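You operate a simulated robot arm through the tools that you are given. There is no shell and no other tool. Be economical: measure what you need, move in short steps, check, and stop when the job is done.

You run a simulated robot arm. Do the job below in one go: nothing can be reset, and whatever is moved stays where it is left.

## Task
Reset the tripped breaker so that only the orange lamp runs.
Fine: outlet switch off first; park the blue plug in the brown rest; press reset once; switch on again. Where these are worked on the way, their far stop is far enough and under half their travel is too little: outlet switch.

Only the result counts: the job must be done as asked and must still hold three seconds after the hand-in. Knocking over, shifting, dropping, spilling or breaking anything else fails it.

## Robot
A 6-joint arm with a two-finger gripper on a trunk, on a base that drives. Base frame: it is fixed to the floor where the robot stands at the start and does not move with it; the origin is under the middle of the robot, x ahead of it, y to its left, z up. Units: cm, rad, N and s.
It reaches about 129.8 cm from its shoulder. Its first joint turns from -2.601 to 2.601 rad. Places, roughly: blue plug (3x3x8 cm) [50, 0, 90]; brown rest [60, 20, 90]; main switch [70, -50, 90]; orange plug (3x3x8 cm) [50, 10, 90]; outlet switch [70, 0, 100]; reset button [70, -10, 100]; white outlet [50, 10, 80]. Payload 1.57 kg.
Tool frame: the origin (TCP) lies between the finger pads and is the grasp point; the fingertips stand 2.1 cm ahead of it; z points along the fingers, y is the line along which they close. The gripper opens to 7 cm. The gripper's body begins 5 cm behind the TCP.
Orientation is that of the tool frame in the base frame, as a unit quaternion [x, y, z, w]. With the fingers straight down and closing along the base's y, the tool's x points along the base's -x, its y along +y and its z along -z.

## Interface
- The arm moves only by the tool servo_tool. Its argument "rows" is a list of rows, each a list of 3 entries, a list of its own where there are three numbers: the shift along the tool's x, y, z in cm, then the turn, a rotation vector about the tool's x, y, z in degrees, then the closure, from 0 (fully open) to 1 (shut). In form: [[[x, y, z], [rx, ry, rz], hand], ...]. A call has 1 to 20 rows; each row shifts and turns the commanded pose from where the row before left it, along the tool's axes as they then stand. Rows are played at 5 a second. More than 5 cm and 0.15 rad between two rows, or a gripper value outside its range, and nothing of the call is played. Where a pose cannot be reached the arm comes as near as it can. A force on the tool above 90 N (or 10 N above the force at the start of the call, whichever is more), or a blocked arm, ends the call early, and 0.2 s more pass. Each finger halts on what it meets, pressing with about 30 N; the grip force reading is that of the motor and also rises with nothing between the fingers. The clock runs only during rows and for 0.2 s after the last one: add rows that do not move to give the fingers time. It gives the time, the measured TCP pose, the force on the tool (base axes), the opening and the grip force at its end, in the units of the frame above (readings bear some noise), with the torque about the TCP (base axes, N m) and any sound that the robot's microphone picked up.
- Cameras (640 x 400 px; columns grow to the right, rows downward): "scene" is now at [2.28, 15, 191.28]; the picture's right is [-0.26, -0.96, 0.00], its down [-0.78, 0.21, -0.59] and it looks along [0.57, -0.16, -0.81] (base axes); focal length 263 px, centre (320, 200). "wrist" rides on the gripper at [7.9, 0.4, -8.1] in the tool frame; the picture's right is [-0.05, 1.00, 0.00], its down [-0.67, -0.04, -0.74] and it looks along [-0.74, -0.04, 0.67] (tool axes); focal length 256 px, centre (320, 200). There is no depth. A picture from a camera that has moved, and an enlarged one, comes with that camera's place and axes in the base frame and with its lens.
- grab_frame(camera): a new picture of that camera. It takes no simulated time.
- lift_body(by): slides the trunk up (or, below 0, down) by that many cm; the arm and the scene camera ride with it, the base frame stays. It gives what a move gives, with no picture.
- drive_base(legs): drives the robot by 1 to 6 legs, each [ahead, turn to the left] in cm and rad, along the robot's own axes; the way and the turn of a leg run together, so that a leg with both is an arc; at most 150 cm and 3.142 rad a leg. The arm and the cameras ride along, it lands a little off, and it stops where it bumps. It gives what a move gives.
- aim_head(pan, tilt): turns the head with the scene camera to pan (to the left, within 2.705 rad either way) and tilt (down, from -0.506 to 1.204), counted from straight ahead of the robot. It gives what a move gives.
- close_up(camera, box): a new picture of the part [left, top, right, bottom] of that camera's present view, enlarged. It takes no simulated time.
- close_job(): hands the job in; it is judged then, once.

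Work in short steps. Places have to be worked out from the pictures, the camera data and where the tool is seen: move nearer, look again, correct. Check each grasp and each placing, and mend what went wrong. You have 120 turns and 78 pictures in all, those below and enlarged ones among them. Open the gripper and draw the arm clear of the work before you hand the job in, unless the task says otherwise; then end with one line.

The tools are called after "Call:" by a JSON object that holds its "api" and its "payload". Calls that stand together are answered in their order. servo_tool: Moves the arm, as the interface text tells. Its arguments: {"type":"object","properties":{"rows":{"type":"array"}},"required":["rows"]} The other tools are called the same way: lift_body (by) slides the trunk up or down; drive_base (legs) drives the base; aim_head (pan, tilt) turns the head that bears the scene camera; grab_frame (camera) takes a picture; close_up (camera, box) takes an enlarged picture of a part of a camera's view; close_job () hands the job in.

At the start:

```text
time: 0.0
ee_pos: [64.4, 19.84, 125.82]
orientation: [0.0, 1.0, 0.0, 0.0]
contact_force: [-0.7, 0.1, -0.2]
moment: [0.02, 0.04, -0.01]
finger_gap: 6.98
finger_force: 0.1
trunk travel left (down, up): [-94.0, 3.0]
robot x, y, heading: [0.25, -0.06, -0.003]
head pan, tilt: [-0.267, 0.941]
```

scene: 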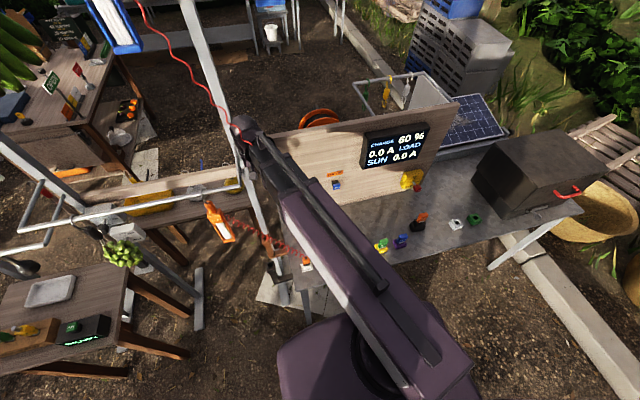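
wrist: 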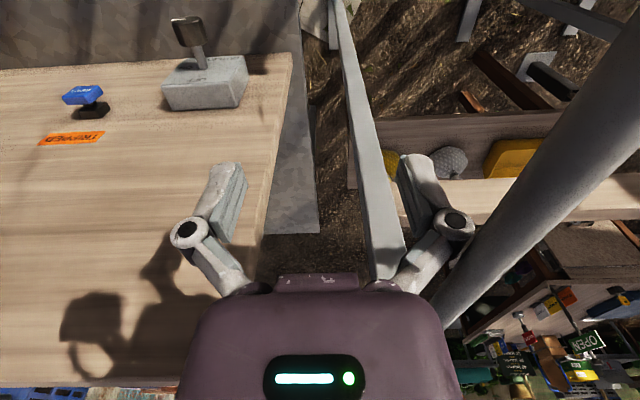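

The board with switches is ahead, and the arm hides part of it. I look closer at the panel region.

Call:
{"api": "close_up", "payload": {"camera": "scene", "box": [240, 100, 520, 275]}}

Call:
{"api": "close_up", "payload": {"camera": "wrist", "box": [0, 0, 320, 200]}}

```text
2.29 times, centred on (380, 188) of scene
camera zoom: at [2.28, 15.0, 191.28], right [-0.26, -0.96, 0.0], down [-0.78, 0.21, -0.59], along [0.57, -0.16, -0.81], focal length 600 px, centre (183, 229)
```

zoom: 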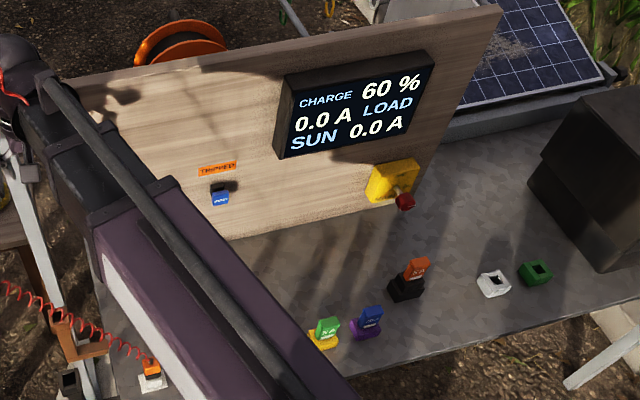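

```text
2.00 times, centred on (160, 100) of wrist
camera zoom: at [56.65, 20.26, 133.89], right [0.05, 1.0, 0.0], down [0.67, -0.04, 0.74], along [0.74, -0.04, -0.67], focal length 512 px, centre (640, 400)
```

zoom: 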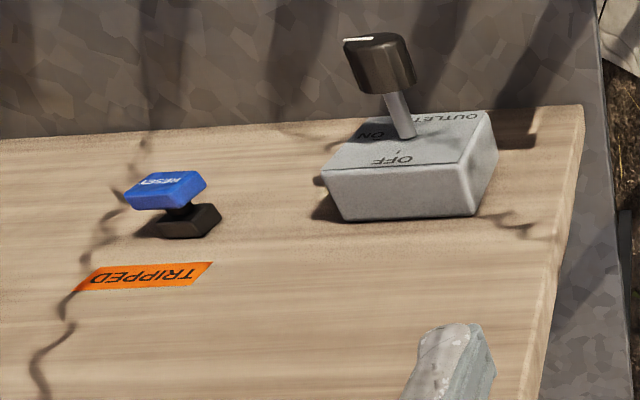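

Many look-alike plugs are there and the arm hides the ones that matter. I draw the tool back (base -x) and look at the table with the wrist camera.

Call:
{"api": "servo_tool", "payload": {"rows": [[[4, -2, 0], [0, 0, 0], 0], [[4, -2, 0], [0, 0, 0], 0], [[4, -2, 0], [0, 0, 0], 0], [[4, -2, 0], [0, 0, 0], 0], [[4, -2, 0], [0, 0, 0], 0], [[4, -2, 0], [0, 0, 0], 0]]}}

Call:
{"api": "grab_frame", "payload": {"camera": "wrist"}}

Call:
{"api": "grab_frame", "payload": {"camera": "scene"}}

```text
time: 1.4
ee_pos: [52.38, 11.75, 125.84]
orientation: [0.0, 1.0, 0.0, 0.0]
contact_force: [0.1, 1.4, 0.4]
moment: [0.01, -0.04, -0.02]
finger_gap: 6.99
finger_force: 0.0
out of reach, approached as far as the arm can: row 4, 5, 6
trunk travel left (down, up): [-94.0, 3.0]
robot x, y, heading: [0.21, -0.33, -0.0]
head pan, tilt: [-0.267, 0.941]
```

```text
73 pictures are left
camera wrist: at [44.52, 12.15, 133.89], right [0.05, 1.0, 0.0], down [0.67, -0.04, 0.74], along [0.74, -0.04, -0.67], focal length 256 px, centre (320, 200)
```

wrist: 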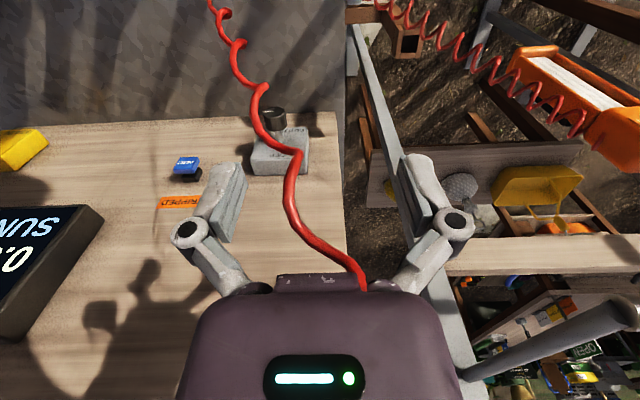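

```text
72 pictures are left
camera scene: at [2.32, 15.0, 191.28], right [-0.26, -0.96, 0.0], down [-0.78, 0.21, -0.59], along [0.57, -0.16, -0.81], focal length 263 px, centre (320, 200)
```

scene: 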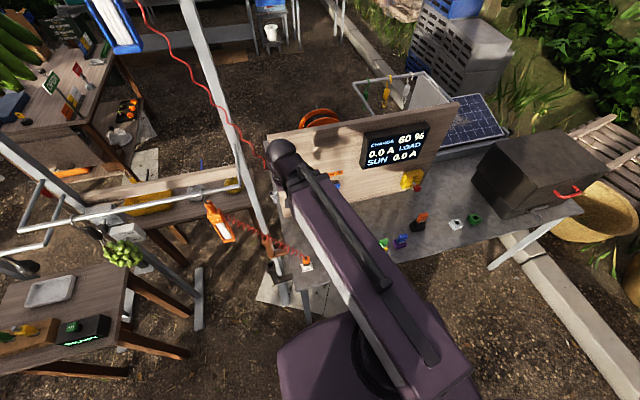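

The tool cannot fold closer at this height, so I want to back the base off a little. First I check what is behind the robot.

Call:
{"api": "aim_head", "payload": {"pan": 2.7, "tilt": 0.9}}

Call:
{"api": "grab_frame", "payload": {"camera": "scene"}}

```text
time: 4.0
ee_pos: [52.38, 11.74, 125.82]
orientation: [0.0, 1.0, 0.0, -0.001]
contact_force: [-0.5, 0.4, 0.0]
moment: [0.0, 0.0, 0.03]
finger_gap: 6.99
finger_force: 0.0
trunk travel left (down, up): [-94.0, 3.0]
robot x, y, heading: [0.04, 0.04, -0.002]
head pan, tilt: [2.7, 0.901]
```

```text
71 pictures are left
camera scene: at [-11.61, 20.16, 191.58], right [0.43, 0.9, 0.0], down [0.71, -0.34, -0.62], along [-0.56, 0.27, -0.78], focal length 263 px, centre (320, 200)
```

scene: 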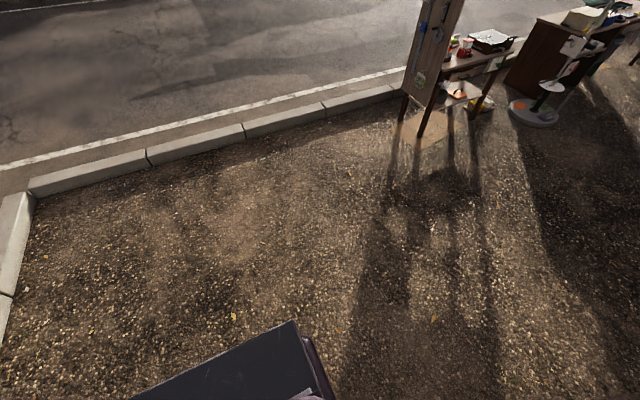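

It is free behind. I drive back 30 cm and look ahead again.

Call:
{"api": "drive_base", "payload": {"legs": [[-30, 0]]}}

Call:
{"api": "aim_head", "payload": {"pan": -0.15, "tilt": 0.8}}

Call:
{"api": "grab_frame", "payload": {"camera": "scene"}}

Call:
{"api": "grab_frame", "payload": {"camera": "wrist"}}

```text
time: 6.4
ee_pos: [22.11, 11.92, 125.79]
orientation: [-0.001, 1.0, 0.0, 0.0]
contact_force: [-0.4, 0.9, 1.3]
moment: [-0.03, 0.0, -0.02]
finger_gap: 6.99
finger_force: 0.0
trunk travel left (down, up): [-94.0, 3.0]
robot x, y, heading: [-30.21, -0.01, 0.002]
head pan, tilt: [2.7, 0.901]
```

```text
time: 8.9
ee_pos: [22.09, 11.78, 125.78]
orientation: [-0.001, 1.0, 0.0, 0.0]
contact_force: [0.3, -0.8, 0.1]
moment: [-0.01, -0.01, -0.01]
finger_gap: 6.98
finger_force: 0.0
trunk travel left (down, up): [-94.0, 3.0]
robot x, y, heading: [-30.01, 0.03, -0.004]
head pan, tilt: [-0.15, 0.799]
```

```text
70 pictures are left
camera scene: at [-27.04, 15.72, 192.38], right [-0.15, -0.99, 0.0], down [-0.71, 0.11, -0.7], along [0.69, -0.1, -0.72], focal length 263 px, centre (320, 200)
```

scene: 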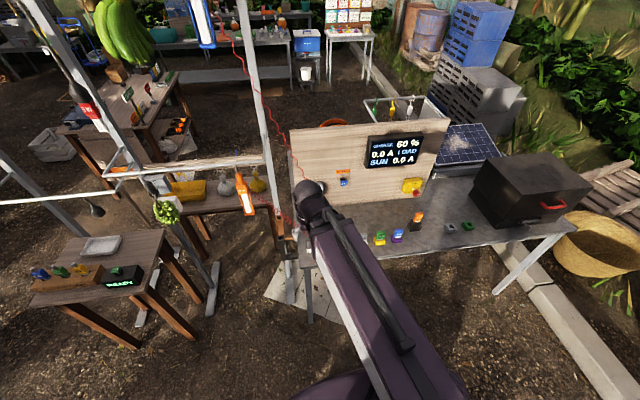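

```text
69 pictures are left
camera wrist: at [14.26, 12.25, 133.9], right [0.05, 1.0, 0.0], down [0.67, -0.03, 0.74], along [0.74, -0.04, -0.67], focal length 256 px, centre (320, 200)
```

wrist: 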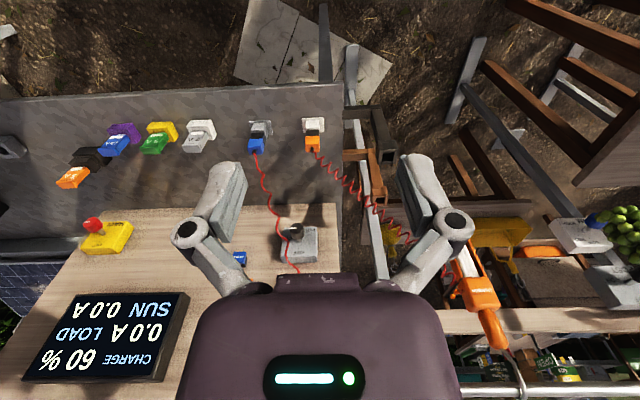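

Now the wrist view shows the blue plug in a grey outlet, the orange one in the white outlet, and a brown bracket to the left. I enlarge it.

Call:
{"api": "close_up", "payload": {"camera": "wrist", "box": [220, 80, 444, 220]}}

Call:
{"api": "close_up", "payload": {"camera": "scene", "box": [220, 120, 444, 260]}}

```text
2.86 times, centred on (332, 150) of wrist
camera zoom: at [14.26, 12.25, 133.9], right [0.05, 1.0, 0.0], down [0.67, -0.03, 0.74], along [0.74, -0.04, -0.67], focal length 731 px, centre (286, 343)
```

zoom: 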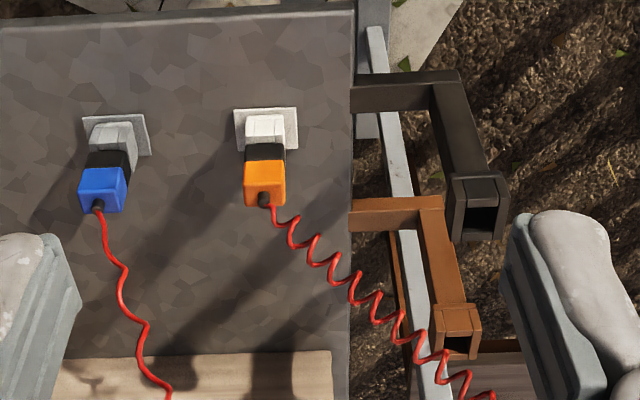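

```text
2.86 times, centred on (332, 190) of scene
camera zoom: at [-27.04, 15.72, 192.38], right [-0.15, -0.99, 0.0], down [-0.71, 0.11, -0.7], along [0.69, -0.1, -0.72], focal length 750 px, centre (286, 229)
```

zoom: 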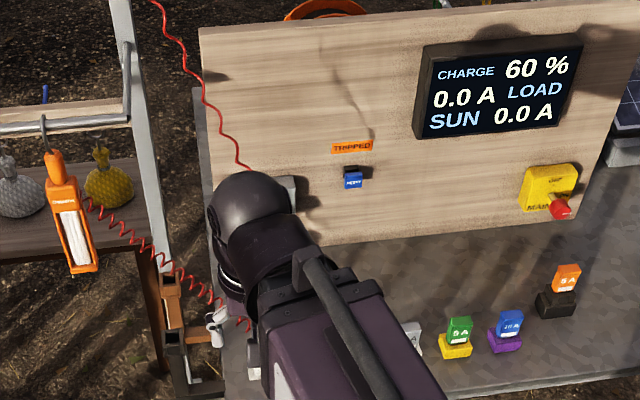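

Triangulating: reset ≈ (69.5, -9.7, 103), outlet switch box ≈ (70, 5, 101) with lever knob ≈ (65, 3.5, 98), blue plug ≈ (47, -4, top 88), brown rest ≈ (60, 24, 92). I pitch the tool 45° so the wrist camera looks level at the board, then approach for a closer look.

Call:
{"api": "servo_tool", "payload": {"rows": [[[0, 0, 0], [0, -7.5, 0], 0], [[0, 0, 0], [0, -7.5, 0], 0], [[0, 0, 0], [0, -7.5, 0], 0], [[0, 0, 0], [0, -7.5, 0], 0], [[0, 0, 0], [0, -7.5, 0], 0], [[0, 0, 0], [0, -7.5, 0], 0], [[-0.95, -1, 4], [0, 0, 0], 0], [[-0.95, -1, 4], [0, 0, 0], 0], [[-0.95, -1, 4], [0, 0, 0], 0], [[-0.95, -1, 4], [0, 0, 0], 0], [[-0.95, -1, 4], [0, 0, 0], 0], [[-0.95, -1, 4], [0, 0, 0], 0], [[-0.95, -1, 4], [0, 0, 0], 0], [[-0.95, -1, 4], [0, 0, 0], 0]]}}

Call:
{"api": "grab_frame", "payload": {"camera": "wrist"}}

```text
time: 11.9
ee_pos: [62.5, 7.39, 131.25]
orientation: [-0.001, 0.924, 0.0, 0.381]
contact_force: [-0.5, -0.5, 0.1]
moment: [-0.01, 0.06, 0.02]
finger_gap: 7.0
finger_force: 0.1
out of reach, approached as far as the arm can: row 1, 2, 3, 4, 5, 6, 7, 8, 9, 10, 11, 12, 13, 14
trunk travel left (down, up): [-94.0, 3.0]
robot x, y, heading: [-30.22, -0.06, 0.002]
head pan, tilt: [-0.15, 0.799]
```

```text
66 pictures are left
camera wrist: at [51.26, 7.72, 131.3], right [0.04, 1.0, 0.04], down [-0.05, -0.04, 1.0], along [1.0, -0.04, 0.05], focal length 256 px, centre (320, 200)
```

wrist: 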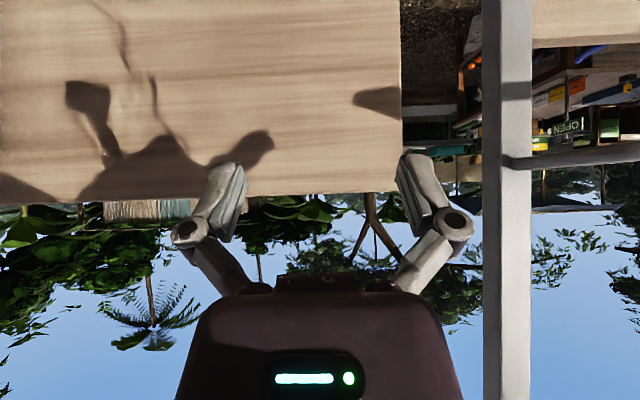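

The arm can't fold lower here, but the trunk can go down. I lower it by 20 cm and look.

Call:
{"api": "lift_body", "payload": {"by": -20}}

Call:
{"api": "grab_frame", "payload": {"camera": "wrist"}}

Call:
{"api": "grab_frame", "payload": {"camera": "scene"}}

```text
time: 14.0
ee_pos: [62.31, 7.55, 111.26]
orientation: [-0.001, 0.924, 0.0, 0.382]
contact_force: [0.8, 0.6, 0.0]
moment: [-0.02, 0.0, -0.01]
finger_gap: 7.04
finger_force: 0.0
trunk travel left (down, up): [-74.0, 23.0]
robot x, y, heading: [-29.91, -0.01, 0.004]
head pan, tilt: [-0.15, 0.799]
```

```text
65 pictures are left
camera wrist: at [51.11, 7.75, 111.36], right [0.04, 1.0, 0.04], down [-0.05, -0.04, 1.0], along [1.0, -0.04, 0.05], focal length 256 px, centre (320, 200)
```

wrist: 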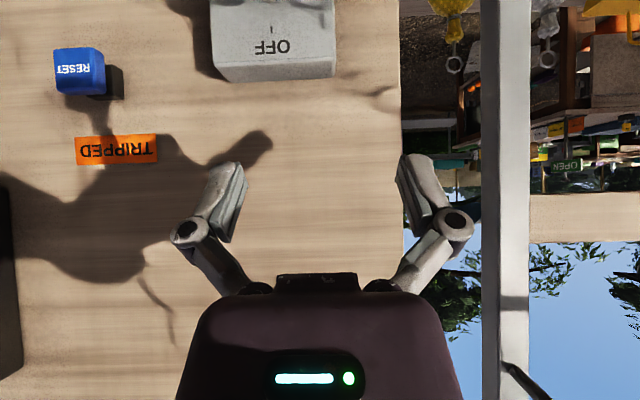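

```text
64 pictures are left
camera scene: at [-27.03, 15.71, 172.38], right [-0.15, -0.99, 0.0], down [-0.71, 0.11, -0.7], along [0.69, -0.1, -0.72], focal length 263 px, centre (320, 200)
```

scene: 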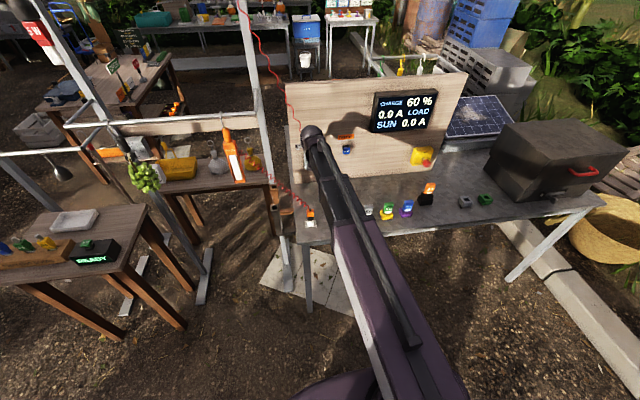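

OFF is marked at the top. I back the base 10 cm and lower 9 cm more to see the whole switch.

Call:
{"api": "drive_base", "payload": {"legs": [[-10, 0]]}}

Call:
{"api": "lift_body", "payload": {"by": -9}}

Call:
{"api": "grab_frame", "payload": {"camera": "wrist"}}

```text
time: 15.3
ee_pos: [52.24, 7.33, 111.26]
orientation: [-0.002, 0.924, 0.001, 0.382]
contact_force: [-0.3, 0.0, -0.2]
moment: [0.0, -0.01, 0.0]
finger_gap: 7.0
finger_force: 0.2
trunk travel left (down, up): [-74.0, 23.0]
robot x, y, heading: [-40.17, -0.16, 0.002]
head pan, tilt: [-0.15, 0.799]
```

```text
time: 16.6
ee_pos: [52.25, 7.32, 102.25]
orientation: [-0.002, 0.924, 0.001, 0.382]
contact_force: [-0.6, -0.1, 0.1]
moment: [0.05, -0.01, 0.04]
finger_gap: 7.0
finger_force: 0.1
trunk travel left (down, up): [-65.0, 32.0]
robot x, y, heading: [-39.94, 0.19, 0.006]
head pan, tilt: [-0.15, 0.799]
```

```text
63 pictures are left
camera wrist: at [41.08, 7.75, 102.36], right [0.04, 1.0, 0.04], down [-0.05, -0.04, 1.0], along [1.0, -0.04, 0.05], focal length 256 px, centre (320, 200)
```

wrist: 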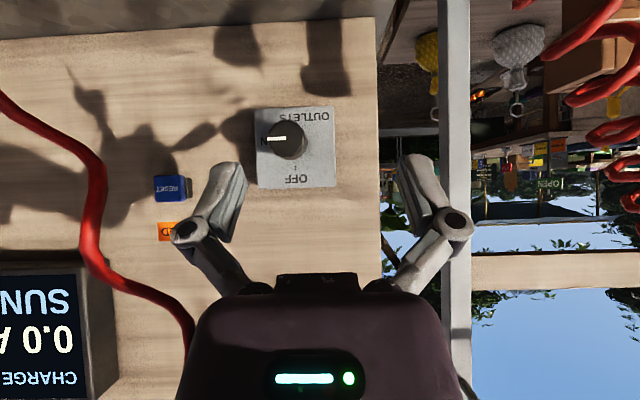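

It is a rotary knob (axis toward me) at about y=4.1, z=97.7, face near x≈65, pointer now at ON (-y side); OFF is up, so it needs a 90° counter-clockwise turn. I raise a little and pitch the tool to horizontal.

Call:
{"api": "lift_body", "payload": {"by": 5}}

Call:
{"api": "servo_tool", "payload": {"rows": [[[0, 0, 0], [0, -7.5, 0], 0], [[0, 0, 0], [0, -7.5, 0], 0], [[0, 0, 0], [0, -7.5, 0], 0], [[0, 0, 0], [0, -7.5, 0], 0], [[0, 0, 0], [0, -7.5, 0], 0], [[0, 0, 0], [0, -7.5, 0], 0]]}}

Call:
{"api": "grab_frame", "payload": {"camera": "scene"}}

```text
time: 17.5
ee_pos: [52.34, 7.24, 107.27]
orientation: [-0.002, 0.924, 0.0, 0.383]
contact_force: [0.5, 0.2, 0.2]
moment: [0.03, 0.01, -0.02]
finger_gap: 6.98
finger_force: 0.0
trunk travel left (down, up): [-70.0, 27.0]
robot x, y, heading: [-40.12, -0.21, 0.004]
head pan, tilt: [-0.15, 0.799]
```

```text
time: 18.9
ee_pos: [52.24, 7.34, 119.5]
orientation: [0.002, 0.724, -0.001, 0.69]
contact_force: [-0.8, 0.0, 0.5]
moment: [-0.01, 0.01, 0.01]
finger_gap: 7.0
finger_force: 0.1
out of reach, approached as far as the arm can: row 1, 2, 3, 4, 5, 6
trunk travel left (down, up): [-70.0, 27.0]
robot x, y, heading: [-40.22, -0.0, 0.001]
head pan, tilt: [-0.15, 0.799]
```

```text
62 pictures are left
camera scene: at [-37.04, 15.69, 168.38], right [-0.15, -0.99, 0.0], down [-0.71, 0.11, -0.7], along [0.69, -0.1, -0.72], focal length 263 px, centre (320, 200)
```

scene: 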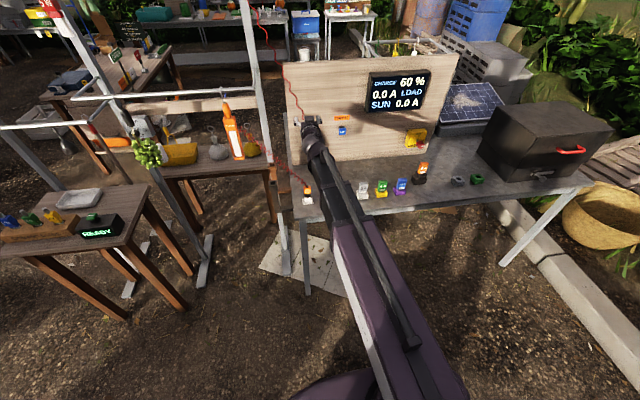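

The arm is folded to its limit; more distance lets it extend. I back off 14 cm, then go forward and down in small rows with the tool levelled.

Call:
{"api": "drive_base", "payload": {"legs": [[-14, 0]]}}

Call:
{"api": "servo_tool", "payload": {"rows": [[[0, 0, 4], [0, -2.7, 0], 0], [[0, 0, 4], [0, 0, 0], 0], [[0, 0, 4], [0, 0, 0], 0], [[2, -1, 2], [0, 0, 0], 0], [[3, -1, 1], [0, 0, 0], 0], [[4, -1, 0], [0, 0, 0], 0]]}}

Call:
{"api": "grab_frame", "payload": {"camera": "scene"}}

```text
time: 20.4
ee_pos: [38.15, 7.24, 119.55]
orientation: [0.002, 0.724, -0.002, 0.69]
contact_force: [0.2, 0.6, -0.5]
moment: [0.03, 0.01, 0.01]
finger_gap: 7.01
finger_force: 0.1
trunk travel left (down, up): [-70.0, 27.0]
robot x, y, heading: [-54.32, -0.19, 0.004]
head pan, tilt: [-0.15, 0.799]
```

```text
time: 21.8
ee_pos: [53.47, 4.35, 120.34]
orientation: [0.001, 0.708, -0.001, 0.706]
contact_force: [-0.5, -0.6, -0.2]
moment: [0.0, 0.01, 0.01]
finger_gap: 6.99
finger_force: 0.0
out of reach, approached as far as the arm can: row 1, 4, 5, 6
trunk travel left (down, up): [-70.0, 27.0]
robot x, y, heading: [-54.49, -0.38, 0.003]
head pan, tilt: [-0.15, 0.799]
```

```text
61 pictures are left
camera scene: at [-51.18, 15.68, 168.38], right [-0.15, -0.99, 0.0], down [-0.71, 0.1, -0.7], along [0.69, -0.1, -0.72], focal length 263 px, centre (320, 200)
```

scene: 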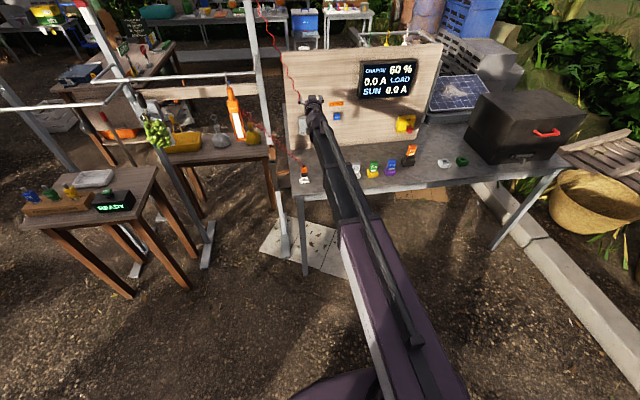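

The tool can be level only at this height relative to the trunk, so lowering the trunk is the way. I first drive 4 cm ahead to have the wrist beyond the plug row, lower 14 cm and look.

Call:
{"api": "drive_base", "payload": {"legs": [[4, 0]]}}

Call:
{"api": "lift_body", "payload": {"by": -14}}

Call:
{"api": "close_up", "payload": {"camera": "scene", "box": [260, 40, 420, 140]}}

Call:
{"api": "grab_frame", "payload": {"camera": "wrist"}}

```text
time: 22.7
ee_pos: [57.62, 4.32, 120.21]
orientation: [0.002, 0.709, -0.003, 0.706]
contact_force: [0.9, -0.3, 1.1]
moment: [-0.02, 0.04, -0.01]
finger_gap: 7.01
finger_force: 0.1
trunk travel left (down, up): [-70.0, 27.0]
robot x, y, heading: [-50.09, -0.11, 0.006]
head pan, tilt: [-0.15, 0.799]
```

```text
time: 24.4
ee_pos: [57.38, 4.36, 106.53]
orientation: [0.002, 0.708, -0.002, 0.706]
contact_force: [-0.8, 0.8, -0.1]
moment: [0.04, 0.01, 0.02]
finger_gap: 6.98
finger_force: 0.0
trunk travel left (down, up): [-56.0, 41.0]
robot x, y, heading: [-49.9, -0.17, 0.006]
head pan, tilt: [-0.15, 0.799]
```

```text
4.00 times, centred on (340, 90) of scene
camera zoom: at [-47.09, 15.67, 154.38], right [-0.15, -0.99, 0.0], down [-0.71, 0.1, -0.7], along [0.69, -0.1, -0.72], focal length 1051 px, centre (240, 640)
```

zoom: 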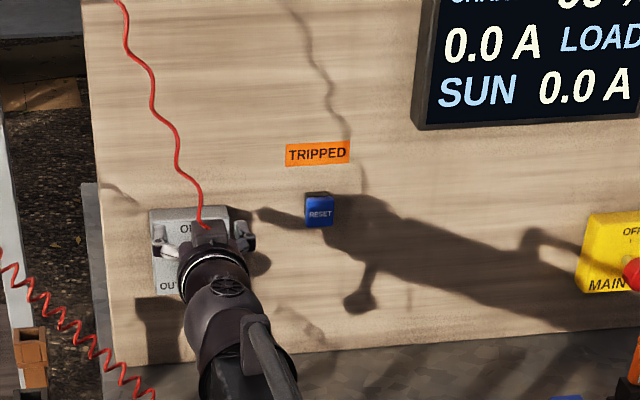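

```text
59 pictures are left
camera wrist: at [49.42, 4.8, 98.42], right [0.01, 1.0, 0.05], down [-0.74, -0.03, 0.67], along [0.67, -0.04, 0.74], focal length 256 px, centre (320, 200)
```

wrist: 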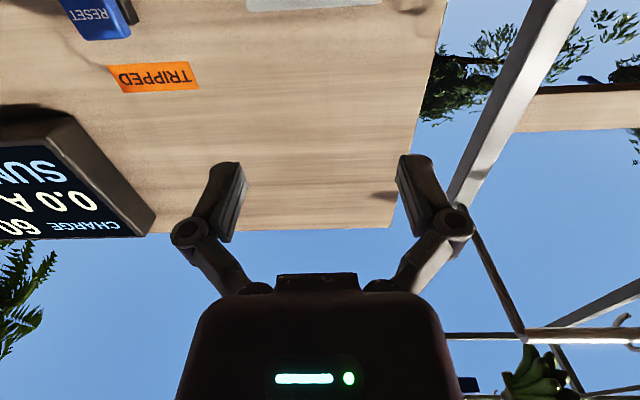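

Camera looks up here; rolling the tool half a turn puts the camera above and facing the knob between the fingers. I do that now at this clear spot.

Call:
{"api": "servo_tool", "payload": {"rows": [[[0, 0, 0], [0, 0, 8.5], 0], [[0, 0, 0], [0, 0, 8.5], 0], [[0, 0, 0], [0, 0, 8.5], 0], [[0, 0, 0], [0, 0, 8.5], 0], [[0, 0, 0], [0, 0, 8.5], 0], [[0, 0, 0], [0, 0, 8.5], 0], [[0, 0, 0], [0, 0, 8.5], 0], [[0, 0, 0], [0, 0, 8.5], 0], [[0, 0, 0], [0, 0, 8.5], 0], [[0, 0, 0], [0, 0, 8.5], 0], [[0, 0, 0], [0, 0, 8.5], 0], [[0, 0, 0], [0, 0, 8.5], 0], [[0, 0, 0], [0, 0, 8.5], 0], [[0, 0, 0], [0, 0, 8.5], 0], [[0, 0, 0], [0, 0, 8.5], 0], [[0, 0, 0], [0, 0, 8.5], 0], [[0, 0, 0], [0, 0, 8.5], 0], [[0, 0, 0], [0, 0, 8.5], 0], [[0, 0, 0], [0, 0, 8.5], 0], [[0, 0, 0], [0, 0, 8.5], 0]]}}

Call:
{"api": "servo_tool", "payload": {"rows": [[[0, 0, 0], [0, 0, 5], 0], [[0, 0, 0], [0, 0, 5], 0]]}}

Call:
{"api": "grab_frame", "payload": {"camera": "wrist"}}

```text
time: 28.6
ee_pos: [57.57, 0.63, 106.29]
orientation: [0.706, 0.062, 0.703, 0.059]
contact_force: [-0.4, 0.0, 0.3]
moment: [-0.04, -0.04, -0.01]
finger_gap: 6.99
finger_force: 0.1
out of reach, approached as far as the arm can: row 12, 13, 14, 15, 16, 17, 19
trunk travel left (down, up): [-56.0, 41.0]
robot x, y, heading: [-50.11, -0.2, 0.002]
head pan, tilt: [-0.15, 0.799]
```

```text
time: 29.2
ee_pos: [57.61, 0.48, 106.45]
orientation: [0.708, 0.003, 0.706, -0.003]
contact_force: [0.4, 0.0, -0.2]
moment: [0.01, 0.02, -0.05]
finger_gap: 6.99
finger_force: 0.1
trunk travel left (down, up): [-56.0, 41.0]
robot x, y, heading: [-50.52, -0.11, 0.002]
head pan, tilt: [-0.15, 0.799]
```

```text
58 pictures are left
camera wrist: at [49.6, 0.04, 114.29], right [0.01, -1.0, -0.05], down [-0.75, 0.03, -0.66], along [0.66, 0.04, -0.75], focal length 256 px, centre (320, 200)
```

wrist: 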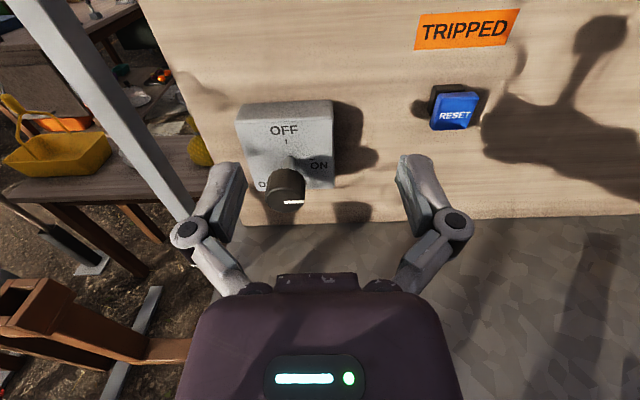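

Call:
{"api": "close_up", "payload": {"camera": "wrist", "box": [200, 80, 520, 280]}}

```text
2.00 times, centred on (360, 180) of wrist
camera zoom: at [49.6, 0.04, 114.29], right [0.01, -1.0, -0.05], down [-0.75, 0.03, -0.66], along [0.66, 0.04, -0.75], focal length 512 px, centre (240, 240)
```

zoom: 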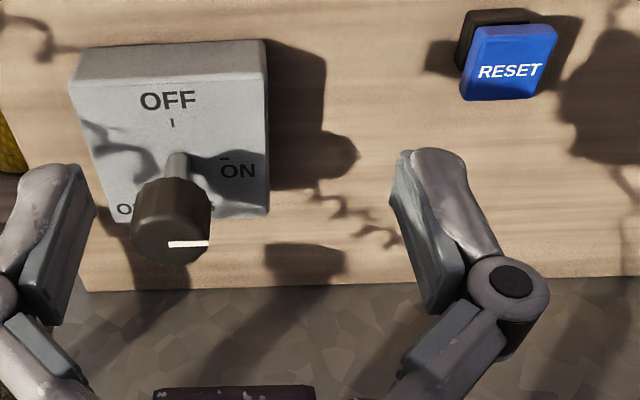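

The knob's front face is at x≈64.7, axis y≈4.05, z≈97.7, box face at x≈70. To get slack from the arm's limits I raise the arm 8 cm relative to the trunk, shift y by +3.5, then lower the trunk 16 cm.

Call:
{"api": "servo_tool", "payload": {"rows": [[[4, -1.75, 0], [0, 0, 0], 0], [[4, -1.75, 0], [0, 0, 0], 0], [[0, 0, 0], [0, 0, 0], 0]]}}

Call:
{"api": "lift_body", "payload": {"by": -16}}

Call:
{"api": "grab_frame", "payload": {"camera": "wrist"}}

Call:
{"api": "grab_frame", "payload": {"camera": "scene"}}

```text
time: 30.0
ee_pos: [57.58, 0.6, 106.4]
orientation: [0.708, 0.003, 0.706, -0.002]
contact_force: [-0.9, -0.3, 0.8]
moment: [0.0, 0.02, 0.02]
finger_gap: 6.99
finger_force: 0.0
out of reach, approached as far as the arm can: row 1, 2
trunk travel left (down, up): [-56.0, 41.0]
robot x, y, heading: [-50.6, -0.33, 0.001]
head pan, tilt: [-0.15, 0.799]
```

```text
time: 31.6
ee_pos: [57.0, 0.84, 92.62]
orientation: [0.697, 0.009, 0.717, 0.004]
contact_force: [14.8, -5.2, 78.6]
moment: [-2.15, 8.48, 0.95]
finger_gap: 6.99
finger_force: 0.0
trunk travel left (down, up): [-40.7, 56.3]
robot x, y, heading: [-50.19, -0.15, 0.003]
head pan, tilt: [-0.15, 0.799]
stopped: the force on the tool passed its limit at 98 N (the readings are from after the stop); the commanded pose is now the measured one
```

```text
56 pictures are left
camera wrist: at [48.85, 0.52, 100.26], right [0.01, -1.0, -0.04], down [-0.73, 0.02, -0.69], along [0.69, 0.03, -0.73], focal length 256 px, centre (320, 200)
```

wrist: 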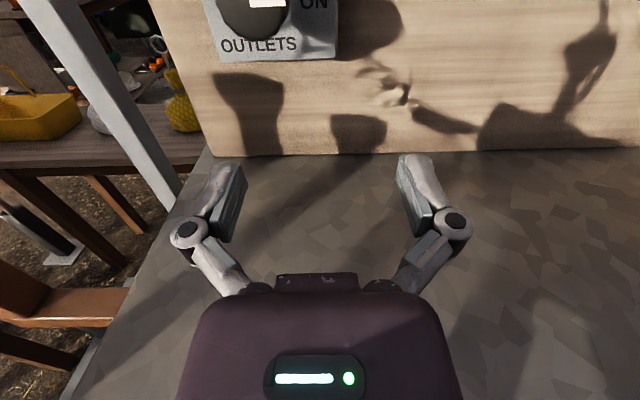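

```text
55 pictures are left
camera scene: at [-48.19, 15.77, 139.27], right [-0.15, -0.99, 0.0], down [-0.7, 0.1, -0.7], along [0.7, -0.1, -0.71], focal length 263 px, centre (320, 200)
```

scene: 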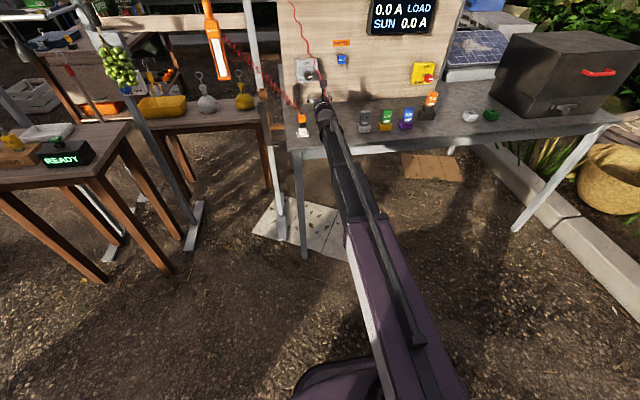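

The arm move failed and the trunk pressed the wrist onto something, likely the blue plug or the table. I lift straight back up at once and inspect.

Call:
{"api": "lift_body", "payload": {"by": 14}}

Call:
{"api": "grab_frame", "payload": {"camera": "scene"}}

```text
time: 33.3
ee_pos: [57.6, 0.77, 105.37]
orientation: [0.704, 0.005, 0.71, 0.002]
contact_force: [-0.6, 0.2, -0.2]
moment: [0.02, 0.0, -0.03]
finger_gap: 6.98
finger_force: 0.0
trunk travel left (down, up): [-54.7, 42.3]
robot x, y, heading: [-49.84, -0.38, 0.003]
head pan, tilt: [-0.15, 0.799]
```

```text
54 pictures are left
camera scene: at [-47.07, 15.67, 153.13], right [-0.15, -0.99, 0.0], down [-0.71, 0.1, -0.7], along [0.69, -0.1, -0.72], focal length 263 px, centre (320, 200)
```

scene: 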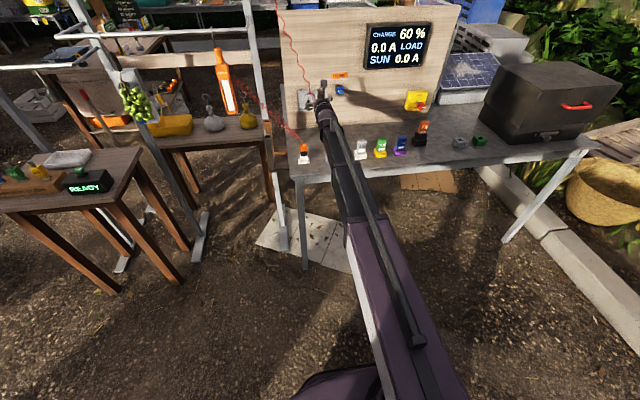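

Nothing seems displaced. I probe which directions the arm can move from here with small separate steps.

Call:
{"api": "servo_tool", "payload": {"rows": [[[2, 0, 0], [0, 0, 0], 0], [[2, 0, 0], [0, 0, 0], 0]]}}

Call:
{"api": "servo_tool", "payload": {"rows": [[[0, -2, 0], [0, 0, 0], 0], [[0, 0, 0], [0, 0, 0], 0]]}}

Call:
{"api": "servo_tool", "payload": {"rows": [[[0, 0, 2], [0, 0, 0], 0], [[0, 0, 0], [0, 0, 0], 0]]}}

```text
time: 33.9
ee_pos: [57.75, 0.7, 105.28]
orientation: [0.703, 0.006, 0.711, 0.001]
contact_force: [0.0, -1.1, 0.4]
moment: [-0.03, 0.03, -0.03]
finger_gap: 7.01
finger_force: 0.1
out of reach, approached as far as the arm can: row 1, 2
trunk travel left (down, up): [-54.7, 42.3]
robot x, y, heading: [-49.94, 0.03, 0.001]
head pan, tilt: [-0.15, 0.799]
```

```text
time: 34.5
ee_pos: [57.89, 1.7, 105.44]
orientation: [0.702, 0.007, 0.712, 0.001]
contact_force: [0.1, 0.0, -0.9]
moment: [0.01, -0.03, -0.01]
finger_gap: 7.0
finger_force: 0.2
out of reach, approached as far as the arm can: row 1
trunk travel left (down, up): [-54.7, 42.3]
robot x, y, heading: [-50.52, -0.22, 0.002]
head pan, tilt: [-0.15, 0.799]
```

```text
time: 35.1
ee_pos: [59.66, 1.54, 105.42]
orientation: [0.703, 0.004, 0.711, 0.002]
contact_force: [0.3, -0.1, -0.5]
moment: [0.02, 0.01, -0.01]
finger_gap: 6.99
finger_force: 0.0
trunk travel left (down, up): [-54.7, 42.3]
robot x, y, heading: [-50.01, 0.23, 0.004]
head pan, tilt: [-0.15, 0.799]
```

Level poses sit at the arm's limits. Better plan: work from above with the tool pointing down (comfortable configuration) and turn the knob by tilting the hand about the knob's axis in two strokes. I raise the trunk, then unroll the tool.

Call:
{"api": "lift_body", "payload": {"by": 14}}

Call:
{"api": "servo_tool", "payload": {"rows": [[[0, 0, 0], [0, 0, -8.5], 0], [[0, 0, 0], [0, 0, -8.5], 0], [[0, 0, 0], [0, 0, -8.5], 0], [[0, 0, 0], [0, 0, -8.5], 0], [[0, 0, 0], [0, 0, -8.5], 0], [[0, 0, 0], [0, 0, -8.5], 0], [[0, 0, 0], [0, 0, -8.5], 0], [[0, 0, 0], [0, 0, -8.5], 0], [[0, 0, 0], [0, 0, -8.5], 0], [[0, 0, 0], [0, 0, -8.5], 0], [[0, 0, 0], [0, 0, -8.5], 0], [[0, 0, 0], [0, 0, -8.5], 0], [[0, 0, 0], [0, 0, -8.5], 0], [[0, 0, 0], [0, 0, -8.5], 0], [[0, 0, 0], [0, 0, -8.5], 0], [[0, 0, 0], [0, 0, -8.5], 0], [[0, 0, 0], [0, 0, -8.5], 0], [[0, 0, 0], [0, 0, -8.5], 0], [[0, 0, 0], [0, 0, -8.5], 0], [[0, 0, 0], [0, 0, -8.5], 0]]}}

```text
time: 36.7
ee_pos: [59.79, 1.52, 119.44]
orientation: [0.703, 0.007, 0.712, 0.0]
contact_force: [0.8, -1.3, 0.9]
moment: [0.04, 0.01, -0.03]
finger_gap: 6.99
finger_force: 0.0
trunk travel left (down, up): [-68.7, 28.3]
robot x, y, heading: [-50.33, -0.1, 0.008]
head pan, tilt: [-0.15, 0.799]
```

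```text
time: 40.9
ee_pos: [59.67, 1.68, 119.35]
orientation: [0.054, 0.7, 0.059, 0.709]
contact_force: [-0.3, 0.7, -0.3]
moment: [0.0, 0.01, 0.01]
finger_gap: 6.99
finger_force: 0.1
trunk travel left (down, up): [-68.7, 28.3]
robot x, y, heading: [-50.08, -0.07, 0.003]
head pan, tilt: [-0.15, 0.799]
```

Unrolling went without trouble. Now I finish the roll and pitch the tool straight down.

Call:
{"api": "servo_tool", "payload": {"rows": [[[0, 0, 0], [0, 0, -4.6], 0], [[0, 0, 0], [0, 0, -4.6], 0], [[0, 0, 0], [0, 8.2, 0], 0], [[0, 0, 0], [0, 8.2, 0], 0], [[0, 0, 0], [0, 8.2, 0], 0], [[0, 0, 0], [0, 8.2, 0], 0], [[0, 0, 0], [0, 8.2, 0], 0], [[0, 0, 0], [0, 8.2, 0], 0], [[0, 0, 0], [0, 8.2, 0], 0], [[0, 0, 0], [0, 8.2, 0], 0], [[0, 0, 0], [0, 8.2, 0], 0], [[0, 0, 0], [0, 8.2, 0], 0], [[0, 0, 0], [0, 8, 0], 0], [[0, 0, 0], [0, 0, 0], 0]]}}

Call:
{"api": "grab_frame", "payload": {"camera": "wrist"}}

```text
time: 43.9
ee_pos: [59.82, 1.7, 100.5]
orientation: [-0.003, 1.0, 0.001, 0.005]
contact_force: [0.2, 0.2, 0.4]
moment: [0.0, 0.0, 0.02]
finger_gap: 7.0
finger_force: 0.1
out of reach, approached as far as the arm can: row 3, 4, 5, 6, 7, 8, 9, 10, 11, 12
trunk travel left (down, up): [-68.7, 28.3]
robot x, y, heading: [-50.3, 0.05, 0.004]
head pan, tilt: [-0.15, 0.799]
```

```text
53 pictures are left
camera wrist: at [51.87, 2.04, 108.57], right [0.05, 1.0, 0.0], down [0.66, -0.03, 0.75], along [0.75, -0.03, -0.66], focal length 256 px, centre (320, 200)
```

wrist: 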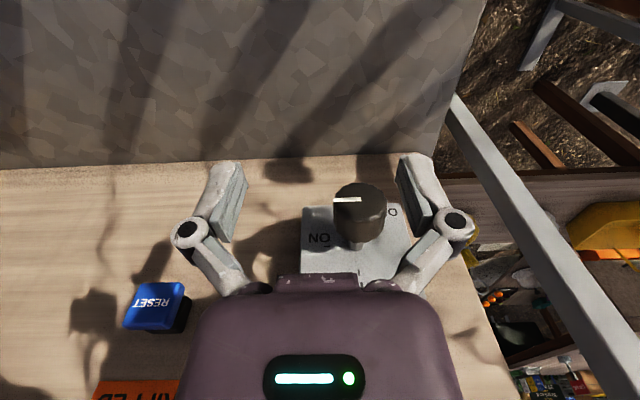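

Tool is down right in front of the knob (knob front ≈ (65, 4.2, 97.7)). I shift to y≈4.1, z≈97.8 and tilt 25° so the hand leans to the -y side.

Call:
{"api": "servo_tool", "payload": {"rows": [[[0, 1.2, 1], [0, 0, 0], 0], [[0, 1.2, 1.7], [0, 0, 0], 0], [[0, 0, 0], [-8.3, 0, 0], 0], [[0, 0, 0], [-8.3, 0, 0], 0], [[0, 0, 0], [-8.3, 0, 0], 0], [[0, 0, 0], [0, 0, 0], 0]]}}

Call:
{"api": "grab_frame", "payload": {"camera": "wrist"}}

```text
time: 45.3
ee_pos: [59.84, 4.14, 102.3]
orientation: [-0.005, 0.976, 0.218, 0.005]
contact_force: [0.4, -0.5, 0.0]
moment: [0.02, -0.01, -0.02]
finger_gap: 7.01
finger_force: 0.0
out of reach, approached as far as the arm can: row 1, 2, 4, 5
trunk travel left (down, up): [-68.7, 28.3]
robot x, y, heading: [-50.21, -0.13, 0.004]
head pan, tilt: [-0.15, 0.799]
```

```text
52 pictures are left
camera wrist: at [51.94, 1.02, 109.72], right [0.04, 0.9, 0.43], down [0.66, -0.34, 0.67], along [0.75, 0.25, -0.61], focal length 256 px, centre (320, 200)
```

wrist: 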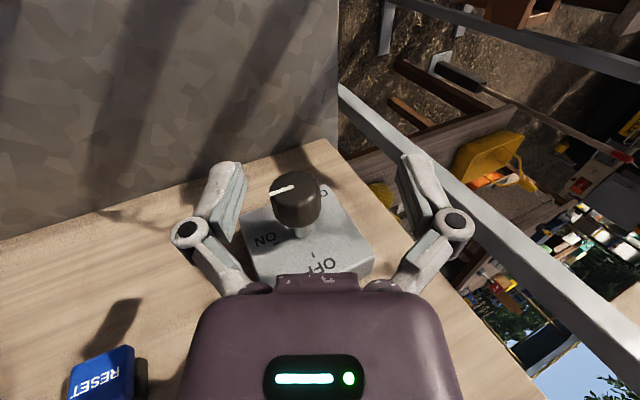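

The wrist has a lower height limit relative to the trunk. I raise the arm 8 cm for slack, and check it before lowering the trunk.

Call:
{"api": "servo_tool", "payload": {"rows": [[[0, 1.72, -3.6], [0, 0, 0], 0], [[0, 1.72, -3.6], [0, 0, 0], 0], [[0, 0, 0], [0, 0, 0], 0]]}}

```text
time: 46.1
ee_pos: [59.81, 4.03, 102.29]
orientation: [-0.004, 0.976, 0.218, 0.004]
contact_force: [0.4, -0.7, 0.8]
moment: [-0.02, -0.02, -0.05]
finger_gap: 7.01
finger_force: 0.1
out of reach, approached as far as the arm can: row 1, 2
trunk travel left (down, up): [-68.7, 28.3]
robot x, y, heading: [-50.31, -0.12, 0.0]
head pan, tilt: [-0.15, 0.799]
```

Vertical motion is not available in the arm at all: wrist height stays at ~119 and only the trunk changes it (wrist pivot ~19 cm behind TCP). So level the tool, roll it +90°, and set the height by the trunk; then the knob turn is a pure wrist roll back to 0.

Call:
{"api": "servo_tool", "payload": {"rows": [[[0, 0, 0], [8.3, 0, 0], 0], [[0, 0, 0], [8.3, 0, 0], 0], [[0, 0, 0], [8.4, 0, 0], 0], [[0, 0, 0], [0, -8.2, 0], 0], [[0, 0, 0], [0, -8.2, 0], 0], [[0, 0, 0], [0, -8.2, 0], 0], [[0, 0, 0], [0, -8.2, 0], 0], [[0, 0, 0], [0, -8.2, 0], 0], [[0, 0, 0], [0, -8.2, 0], 0], [[0, 0, 0], [0, -8.2, 0], 0], [[0, 0, 0], [0, -8.2, 0], 0], [[0, 0, 0], [0, -8.2, 0], 0], [[0, 0, 0], [0, -8.2, 0], 0], [[0, 0, 0], [0, -8, 0], 0], [[0, 0, 0], [0, 0, 0], 0]]}}

Call:
{"api": "servo_tool", "payload": {"rows": [[[0, 0, 0], [0, 0, 8.2], 0], [[0, 0, 0], [0, 0, 8.2], 0], [[0, 0, 0], [0, 0, 8.2], 0], [[0, 0, 0], [0, 0, 8.2], 0], [[0, 0, 0], [0, 0, 8.2], 0], [[0, 0, 0], [0, 0, 8.2], 0], [[0, 0, 0], [0, 0, 8.2], 0], [[0, 0, 0], [0, 0, 8.2], 0], [[0, 0, 0], [0, 0, 8.2], 0], [[0, 0, 0], [0, 0, 8.2], 0], [[0, 0, 0], [0, 0, 8], 0], [[0, 0, 0], [0, 0, 0], 0]]}}

```text
time: 49.3
ee_pos: [59.73, 3.84, 118.29]
orientation: [0.002, 0.724, -0.001, 0.689]
contact_force: [0.0, 1.0, 0.3]
moment: [0.01, -0.03, 0.0]
finger_gap: 7.01
finger_force: 0.0
out of reach, approached as far as the arm can: row 1, 2, 5, 6, 7, 8, 9, 10, 11, 12, 13, 14
trunk travel left (down, up): [-68.7, 28.3]
robot x, y, heading: [-50.05, -0.34, 0.0]
head pan, tilt: [-0.15, 0.799]
```

```text
time: 51.9
ee_pos: [59.77, 3.75, 118.38]
orientation: [0.515, 0.509, 0.487, 0.489]
contact_force: [-1.0, -0.4, 0.7]
moment: [0.02, -0.02, -0.03]
finger_gap: 6.98
finger_force: 0.1
trunk travel left (down, up): [-68.7, 28.3]
robot x, y, heading: [-50.41, 0.04, 0.004]
head pan, tilt: [-0.15, 0.799]
```

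Roll worked with no limits. I level the last 2.8° and lower the trunk 20 cm, then look.

Call:
{"api": "servo_tool", "payload": {"rows": [[[0, 0, 0], [-2.8, 0, 0], 0], [[0, 0, 0], [0, 0, 0], 0]]}}

Call:
{"api": "lift_body", "payload": {"by": -19}}

Call:
{"api": "grab_frame", "payload": {"camera": "wrist"}}

Call:
{"api": "close_up", "payload": {"camera": "scene", "box": [240, 20, 480, 170]}}

```text
time: 52.5
ee_pos: [59.92, 3.75, 118.6]
orientation: [0.511, 0.504, 0.49, 0.494]
contact_force: [-0.6, 0.2, 0.5]
moment: [0.01, 0.0, 0.01]
finger_gap: 6.99
finger_force: 0.2
out of reach, approached as far as the arm can: row 1
trunk travel left (down, up): [-68.7, 28.3]
robot x, y, heading: [-50.2, 0.0, -0.0]
head pan, tilt: [-0.15, 0.799]
```

```text
time: 54.6
ee_pos: [59.73, 3.72, 99.5]
orientation: [0.51, 0.506, 0.49, 0.493]
contact_force: [-0.4, -1.5, -0.7]
moment: [-0.02, 0.03, 0.03]
finger_gap: 7.03
finger_force: 0.0
trunk travel left (down, up): [-49.7, 47.3]
robot x, y, heading: [-50.11, 0.36, 0.007]
head pan, tilt: [-0.15, 0.799]
```

```text
51 pictures are left
camera wrist: at [51.88, 11.76, 100.25], right [0.03, -0.06, 1.0], down [-0.75, -0.66, -0.01], along [0.66, -0.75, -0.06], focal length 256 px, centre (320, 200)
```

wrist: 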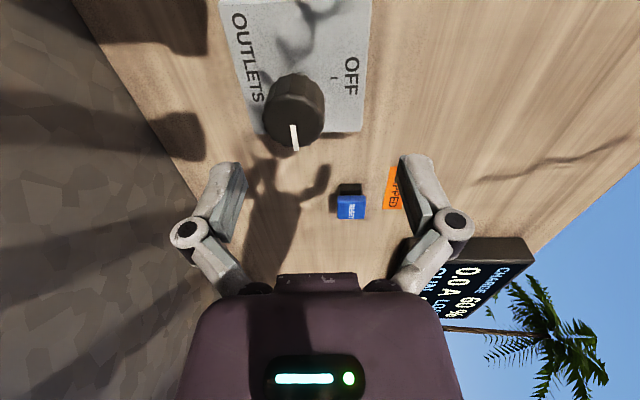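

```text
2.67 times, centred on (360, 95) of scene
camera zoom: at [-47.08, 15.67, 148.14], right [-0.15, -0.99, 0.0], down [-0.71, 0.1, -0.7], along [0.69, -0.1, -0.72], focal length 700 px, centre (213, 480)
```

zoom: 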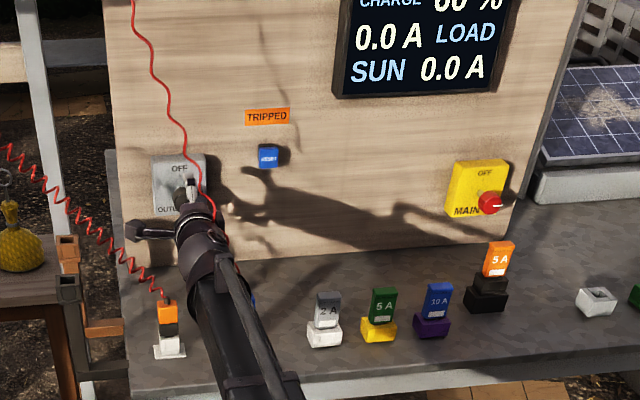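

The knob centre checks out at y≈3.9, z≈97.9. I lower 1.7 cm and advance 6.4 cm with open fingers straddling the knob above and below.

Call:
{"api": "lift_body", "payload": {"by": -1.6}}

Call:
{"api": "servo_tool", "payload": {"rows": [[[0.2, 0, 2.2], [0, 0, 0], 0], [[0, 0, 2.2], [0, 0, 0], 0], [[0, 0, 2], [0, 0, 0], 0], [[0, 0, 0], [0, 0, 0], 0]]}}

Call:
{"api": "grab_frame", "payload": {"camera": "wrist"}}

```text
time: 55.2
ee_pos: [59.82, 3.75, 97.91]
orientation: [0.512, 0.505, 0.489, 0.493]
contact_force: [0.5, 0.1, 0.2]
moment: [0.01, 0.0, 0.03]
finger_gap: 7.01
finger_force: 0.1
trunk travel left (down, up): [-48.1, 48.9]
robot x, y, heading: [-50.5, 0.04, 0.01]
head pan, tilt: [-0.15, 0.799]
```

```text
time: 56.2
ee_pos: [66.26, 3.7, 97.88]
orientation: [0.512, 0.505, 0.488, 0.494]
contact_force: [-1.0, -0.2, -0.1]
moment: [-0.01, -0.02, 0.0]
finger_gap: 6.99
finger_force: 0.2
trunk travel left (down, up): [-48.1, 48.9]
robot x, y, heading: [-50.27, 0.08, -0.002]
head pan, tilt: [-0.15, 0.799]
```

```text
49 pictures are left
camera wrist: at [58.33, 11.76, 98.62], right [0.03, -0.06, 1.0], down [-0.75, -0.66, -0.01], along [0.66, -0.75, -0.06], focal length 256 px, centre (320, 200)
```

wrist: 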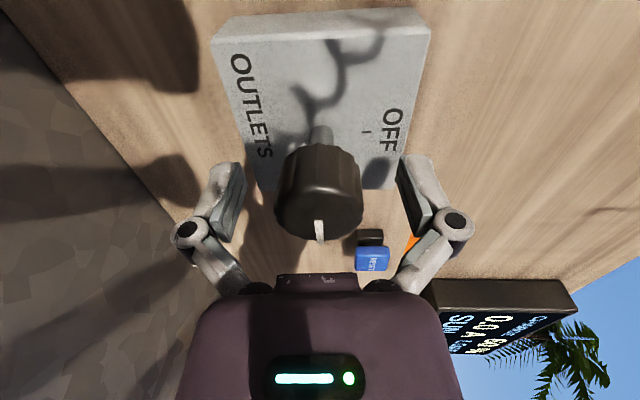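

Centered. I close the fingers on the knob.

Call:
{"api": "servo_tool", "payload": {"rows": [[[0, 0, 0], [0, 0, 0], 0.3], [[0, 0, 0], [0, 0, 0], 0.6], [[0, 0, 0], [0, 0, 0], 0.8], [[0, 0, 0], [0, 0, 0], 0.8], [[0, 0, 0], [0, 0, 0], 0.8]]}}

```text
time: 57.4
ee_pos: [66.31, 3.72, 97.91]
orientation: [0.511, 0.506, 0.489, 0.494]
contact_force: [-5.0, 0.6, -1.5]
moment: [-0.04, 0.04, -0.02]
finger_gap: 3.3
finger_force: 31.3
trunk travel left (down, up): [-48.1, 48.9]
robot x, y, heading: [-49.92, 0.05, 0.004]
head pan, tilt: [-0.15, 0.799]
```

Gripped at 3.3 cm. Now I roll -90° in small steps.

Call:
{"api": "servo_tool", "payload": {"rows": [[[0, 0, 0], [0, 0, -6], 0.8], [[0, 0, 0], [0, 0, -6], 0.8], [[0, 0, 0], [0, 0, -6], 0.8], [[0, 0, 0], [0, 0, -6], 0.8], [[0, 0, 0], [0, 0, -6], 0.8], [[0, 0, 0], [0, 0, -6], 0.8], [[0, 0, 0], [0, 0, -6], 0.8], [[0, 0, 0], [0, 0, -6], 0.8], [[0, 0, 0], [0, 0, -6], 0.8], [[0, 0, 0], [0, 0, -6], 0.8], [[0, 0, 0], [0, 0, -6], 0.8], [[0, 0, 0], [0, 0, -6], 0.8], [[0, 0, 0], [0, 0, -6], 0.8], [[0, 0, 0], [0, 0, -6], 0.8], [[0, 0, 0], [0, 0, -6], 0.8], [[0, 0, 0], [0, 0, 0], 0.8]]}}

Call:
{"api": "grab_frame", "payload": {"camera": "wrist"}}

Call:
{"api": "close_up", "payload": {"camera": "scene", "box": [260, 50, 360, 113]}}

```text
time: 60.8
ee_pos: [66.12, 4.18, 98.09]
orientation: [0.003, 0.719, -0.004, 0.695]
contact_force: [2.6, 12.4, 10.9]
moment: [0.21, -0.18, 0.15]
finger_gap: 3.27
finger_force: 31.8
trunk travel left (down, up): [-48.1, 48.9]
robot x, y, heading: [-49.86, -0.18, 0.007]
head pan, tilt: [-0.15, 0.799]
```

```text
48 pictures are left
camera wrist: at [57.79, 4.57, 90.36], right [0.01, 1.0, 0.05], down [-0.72, -0.03, 0.69], along [0.69, -0.05, 0.72], focal length 256 px, centre (320, 200)
```

wrist: 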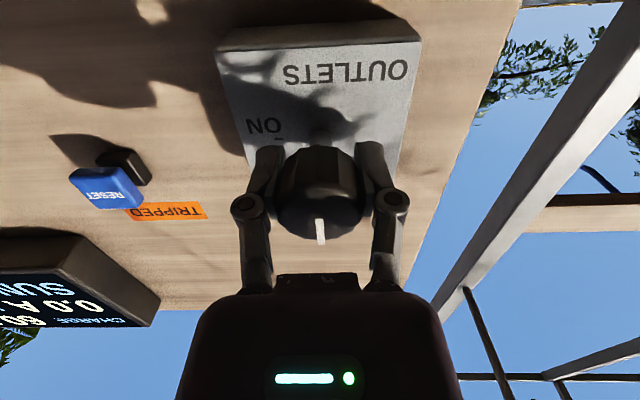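

```text
6.35 times, centred on (310, 82) of scene
camera zoom: at [-47.22, 15.8, 146.52], right [-0.15, -0.99, 0.0], down [-0.71, 0.1, -0.7], along [0.69, -0.1, -0.72], focal length 1668 px, centre (384, 952)
```

zoom: 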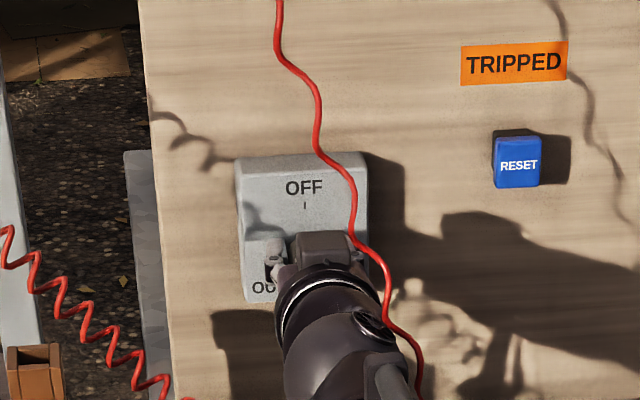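

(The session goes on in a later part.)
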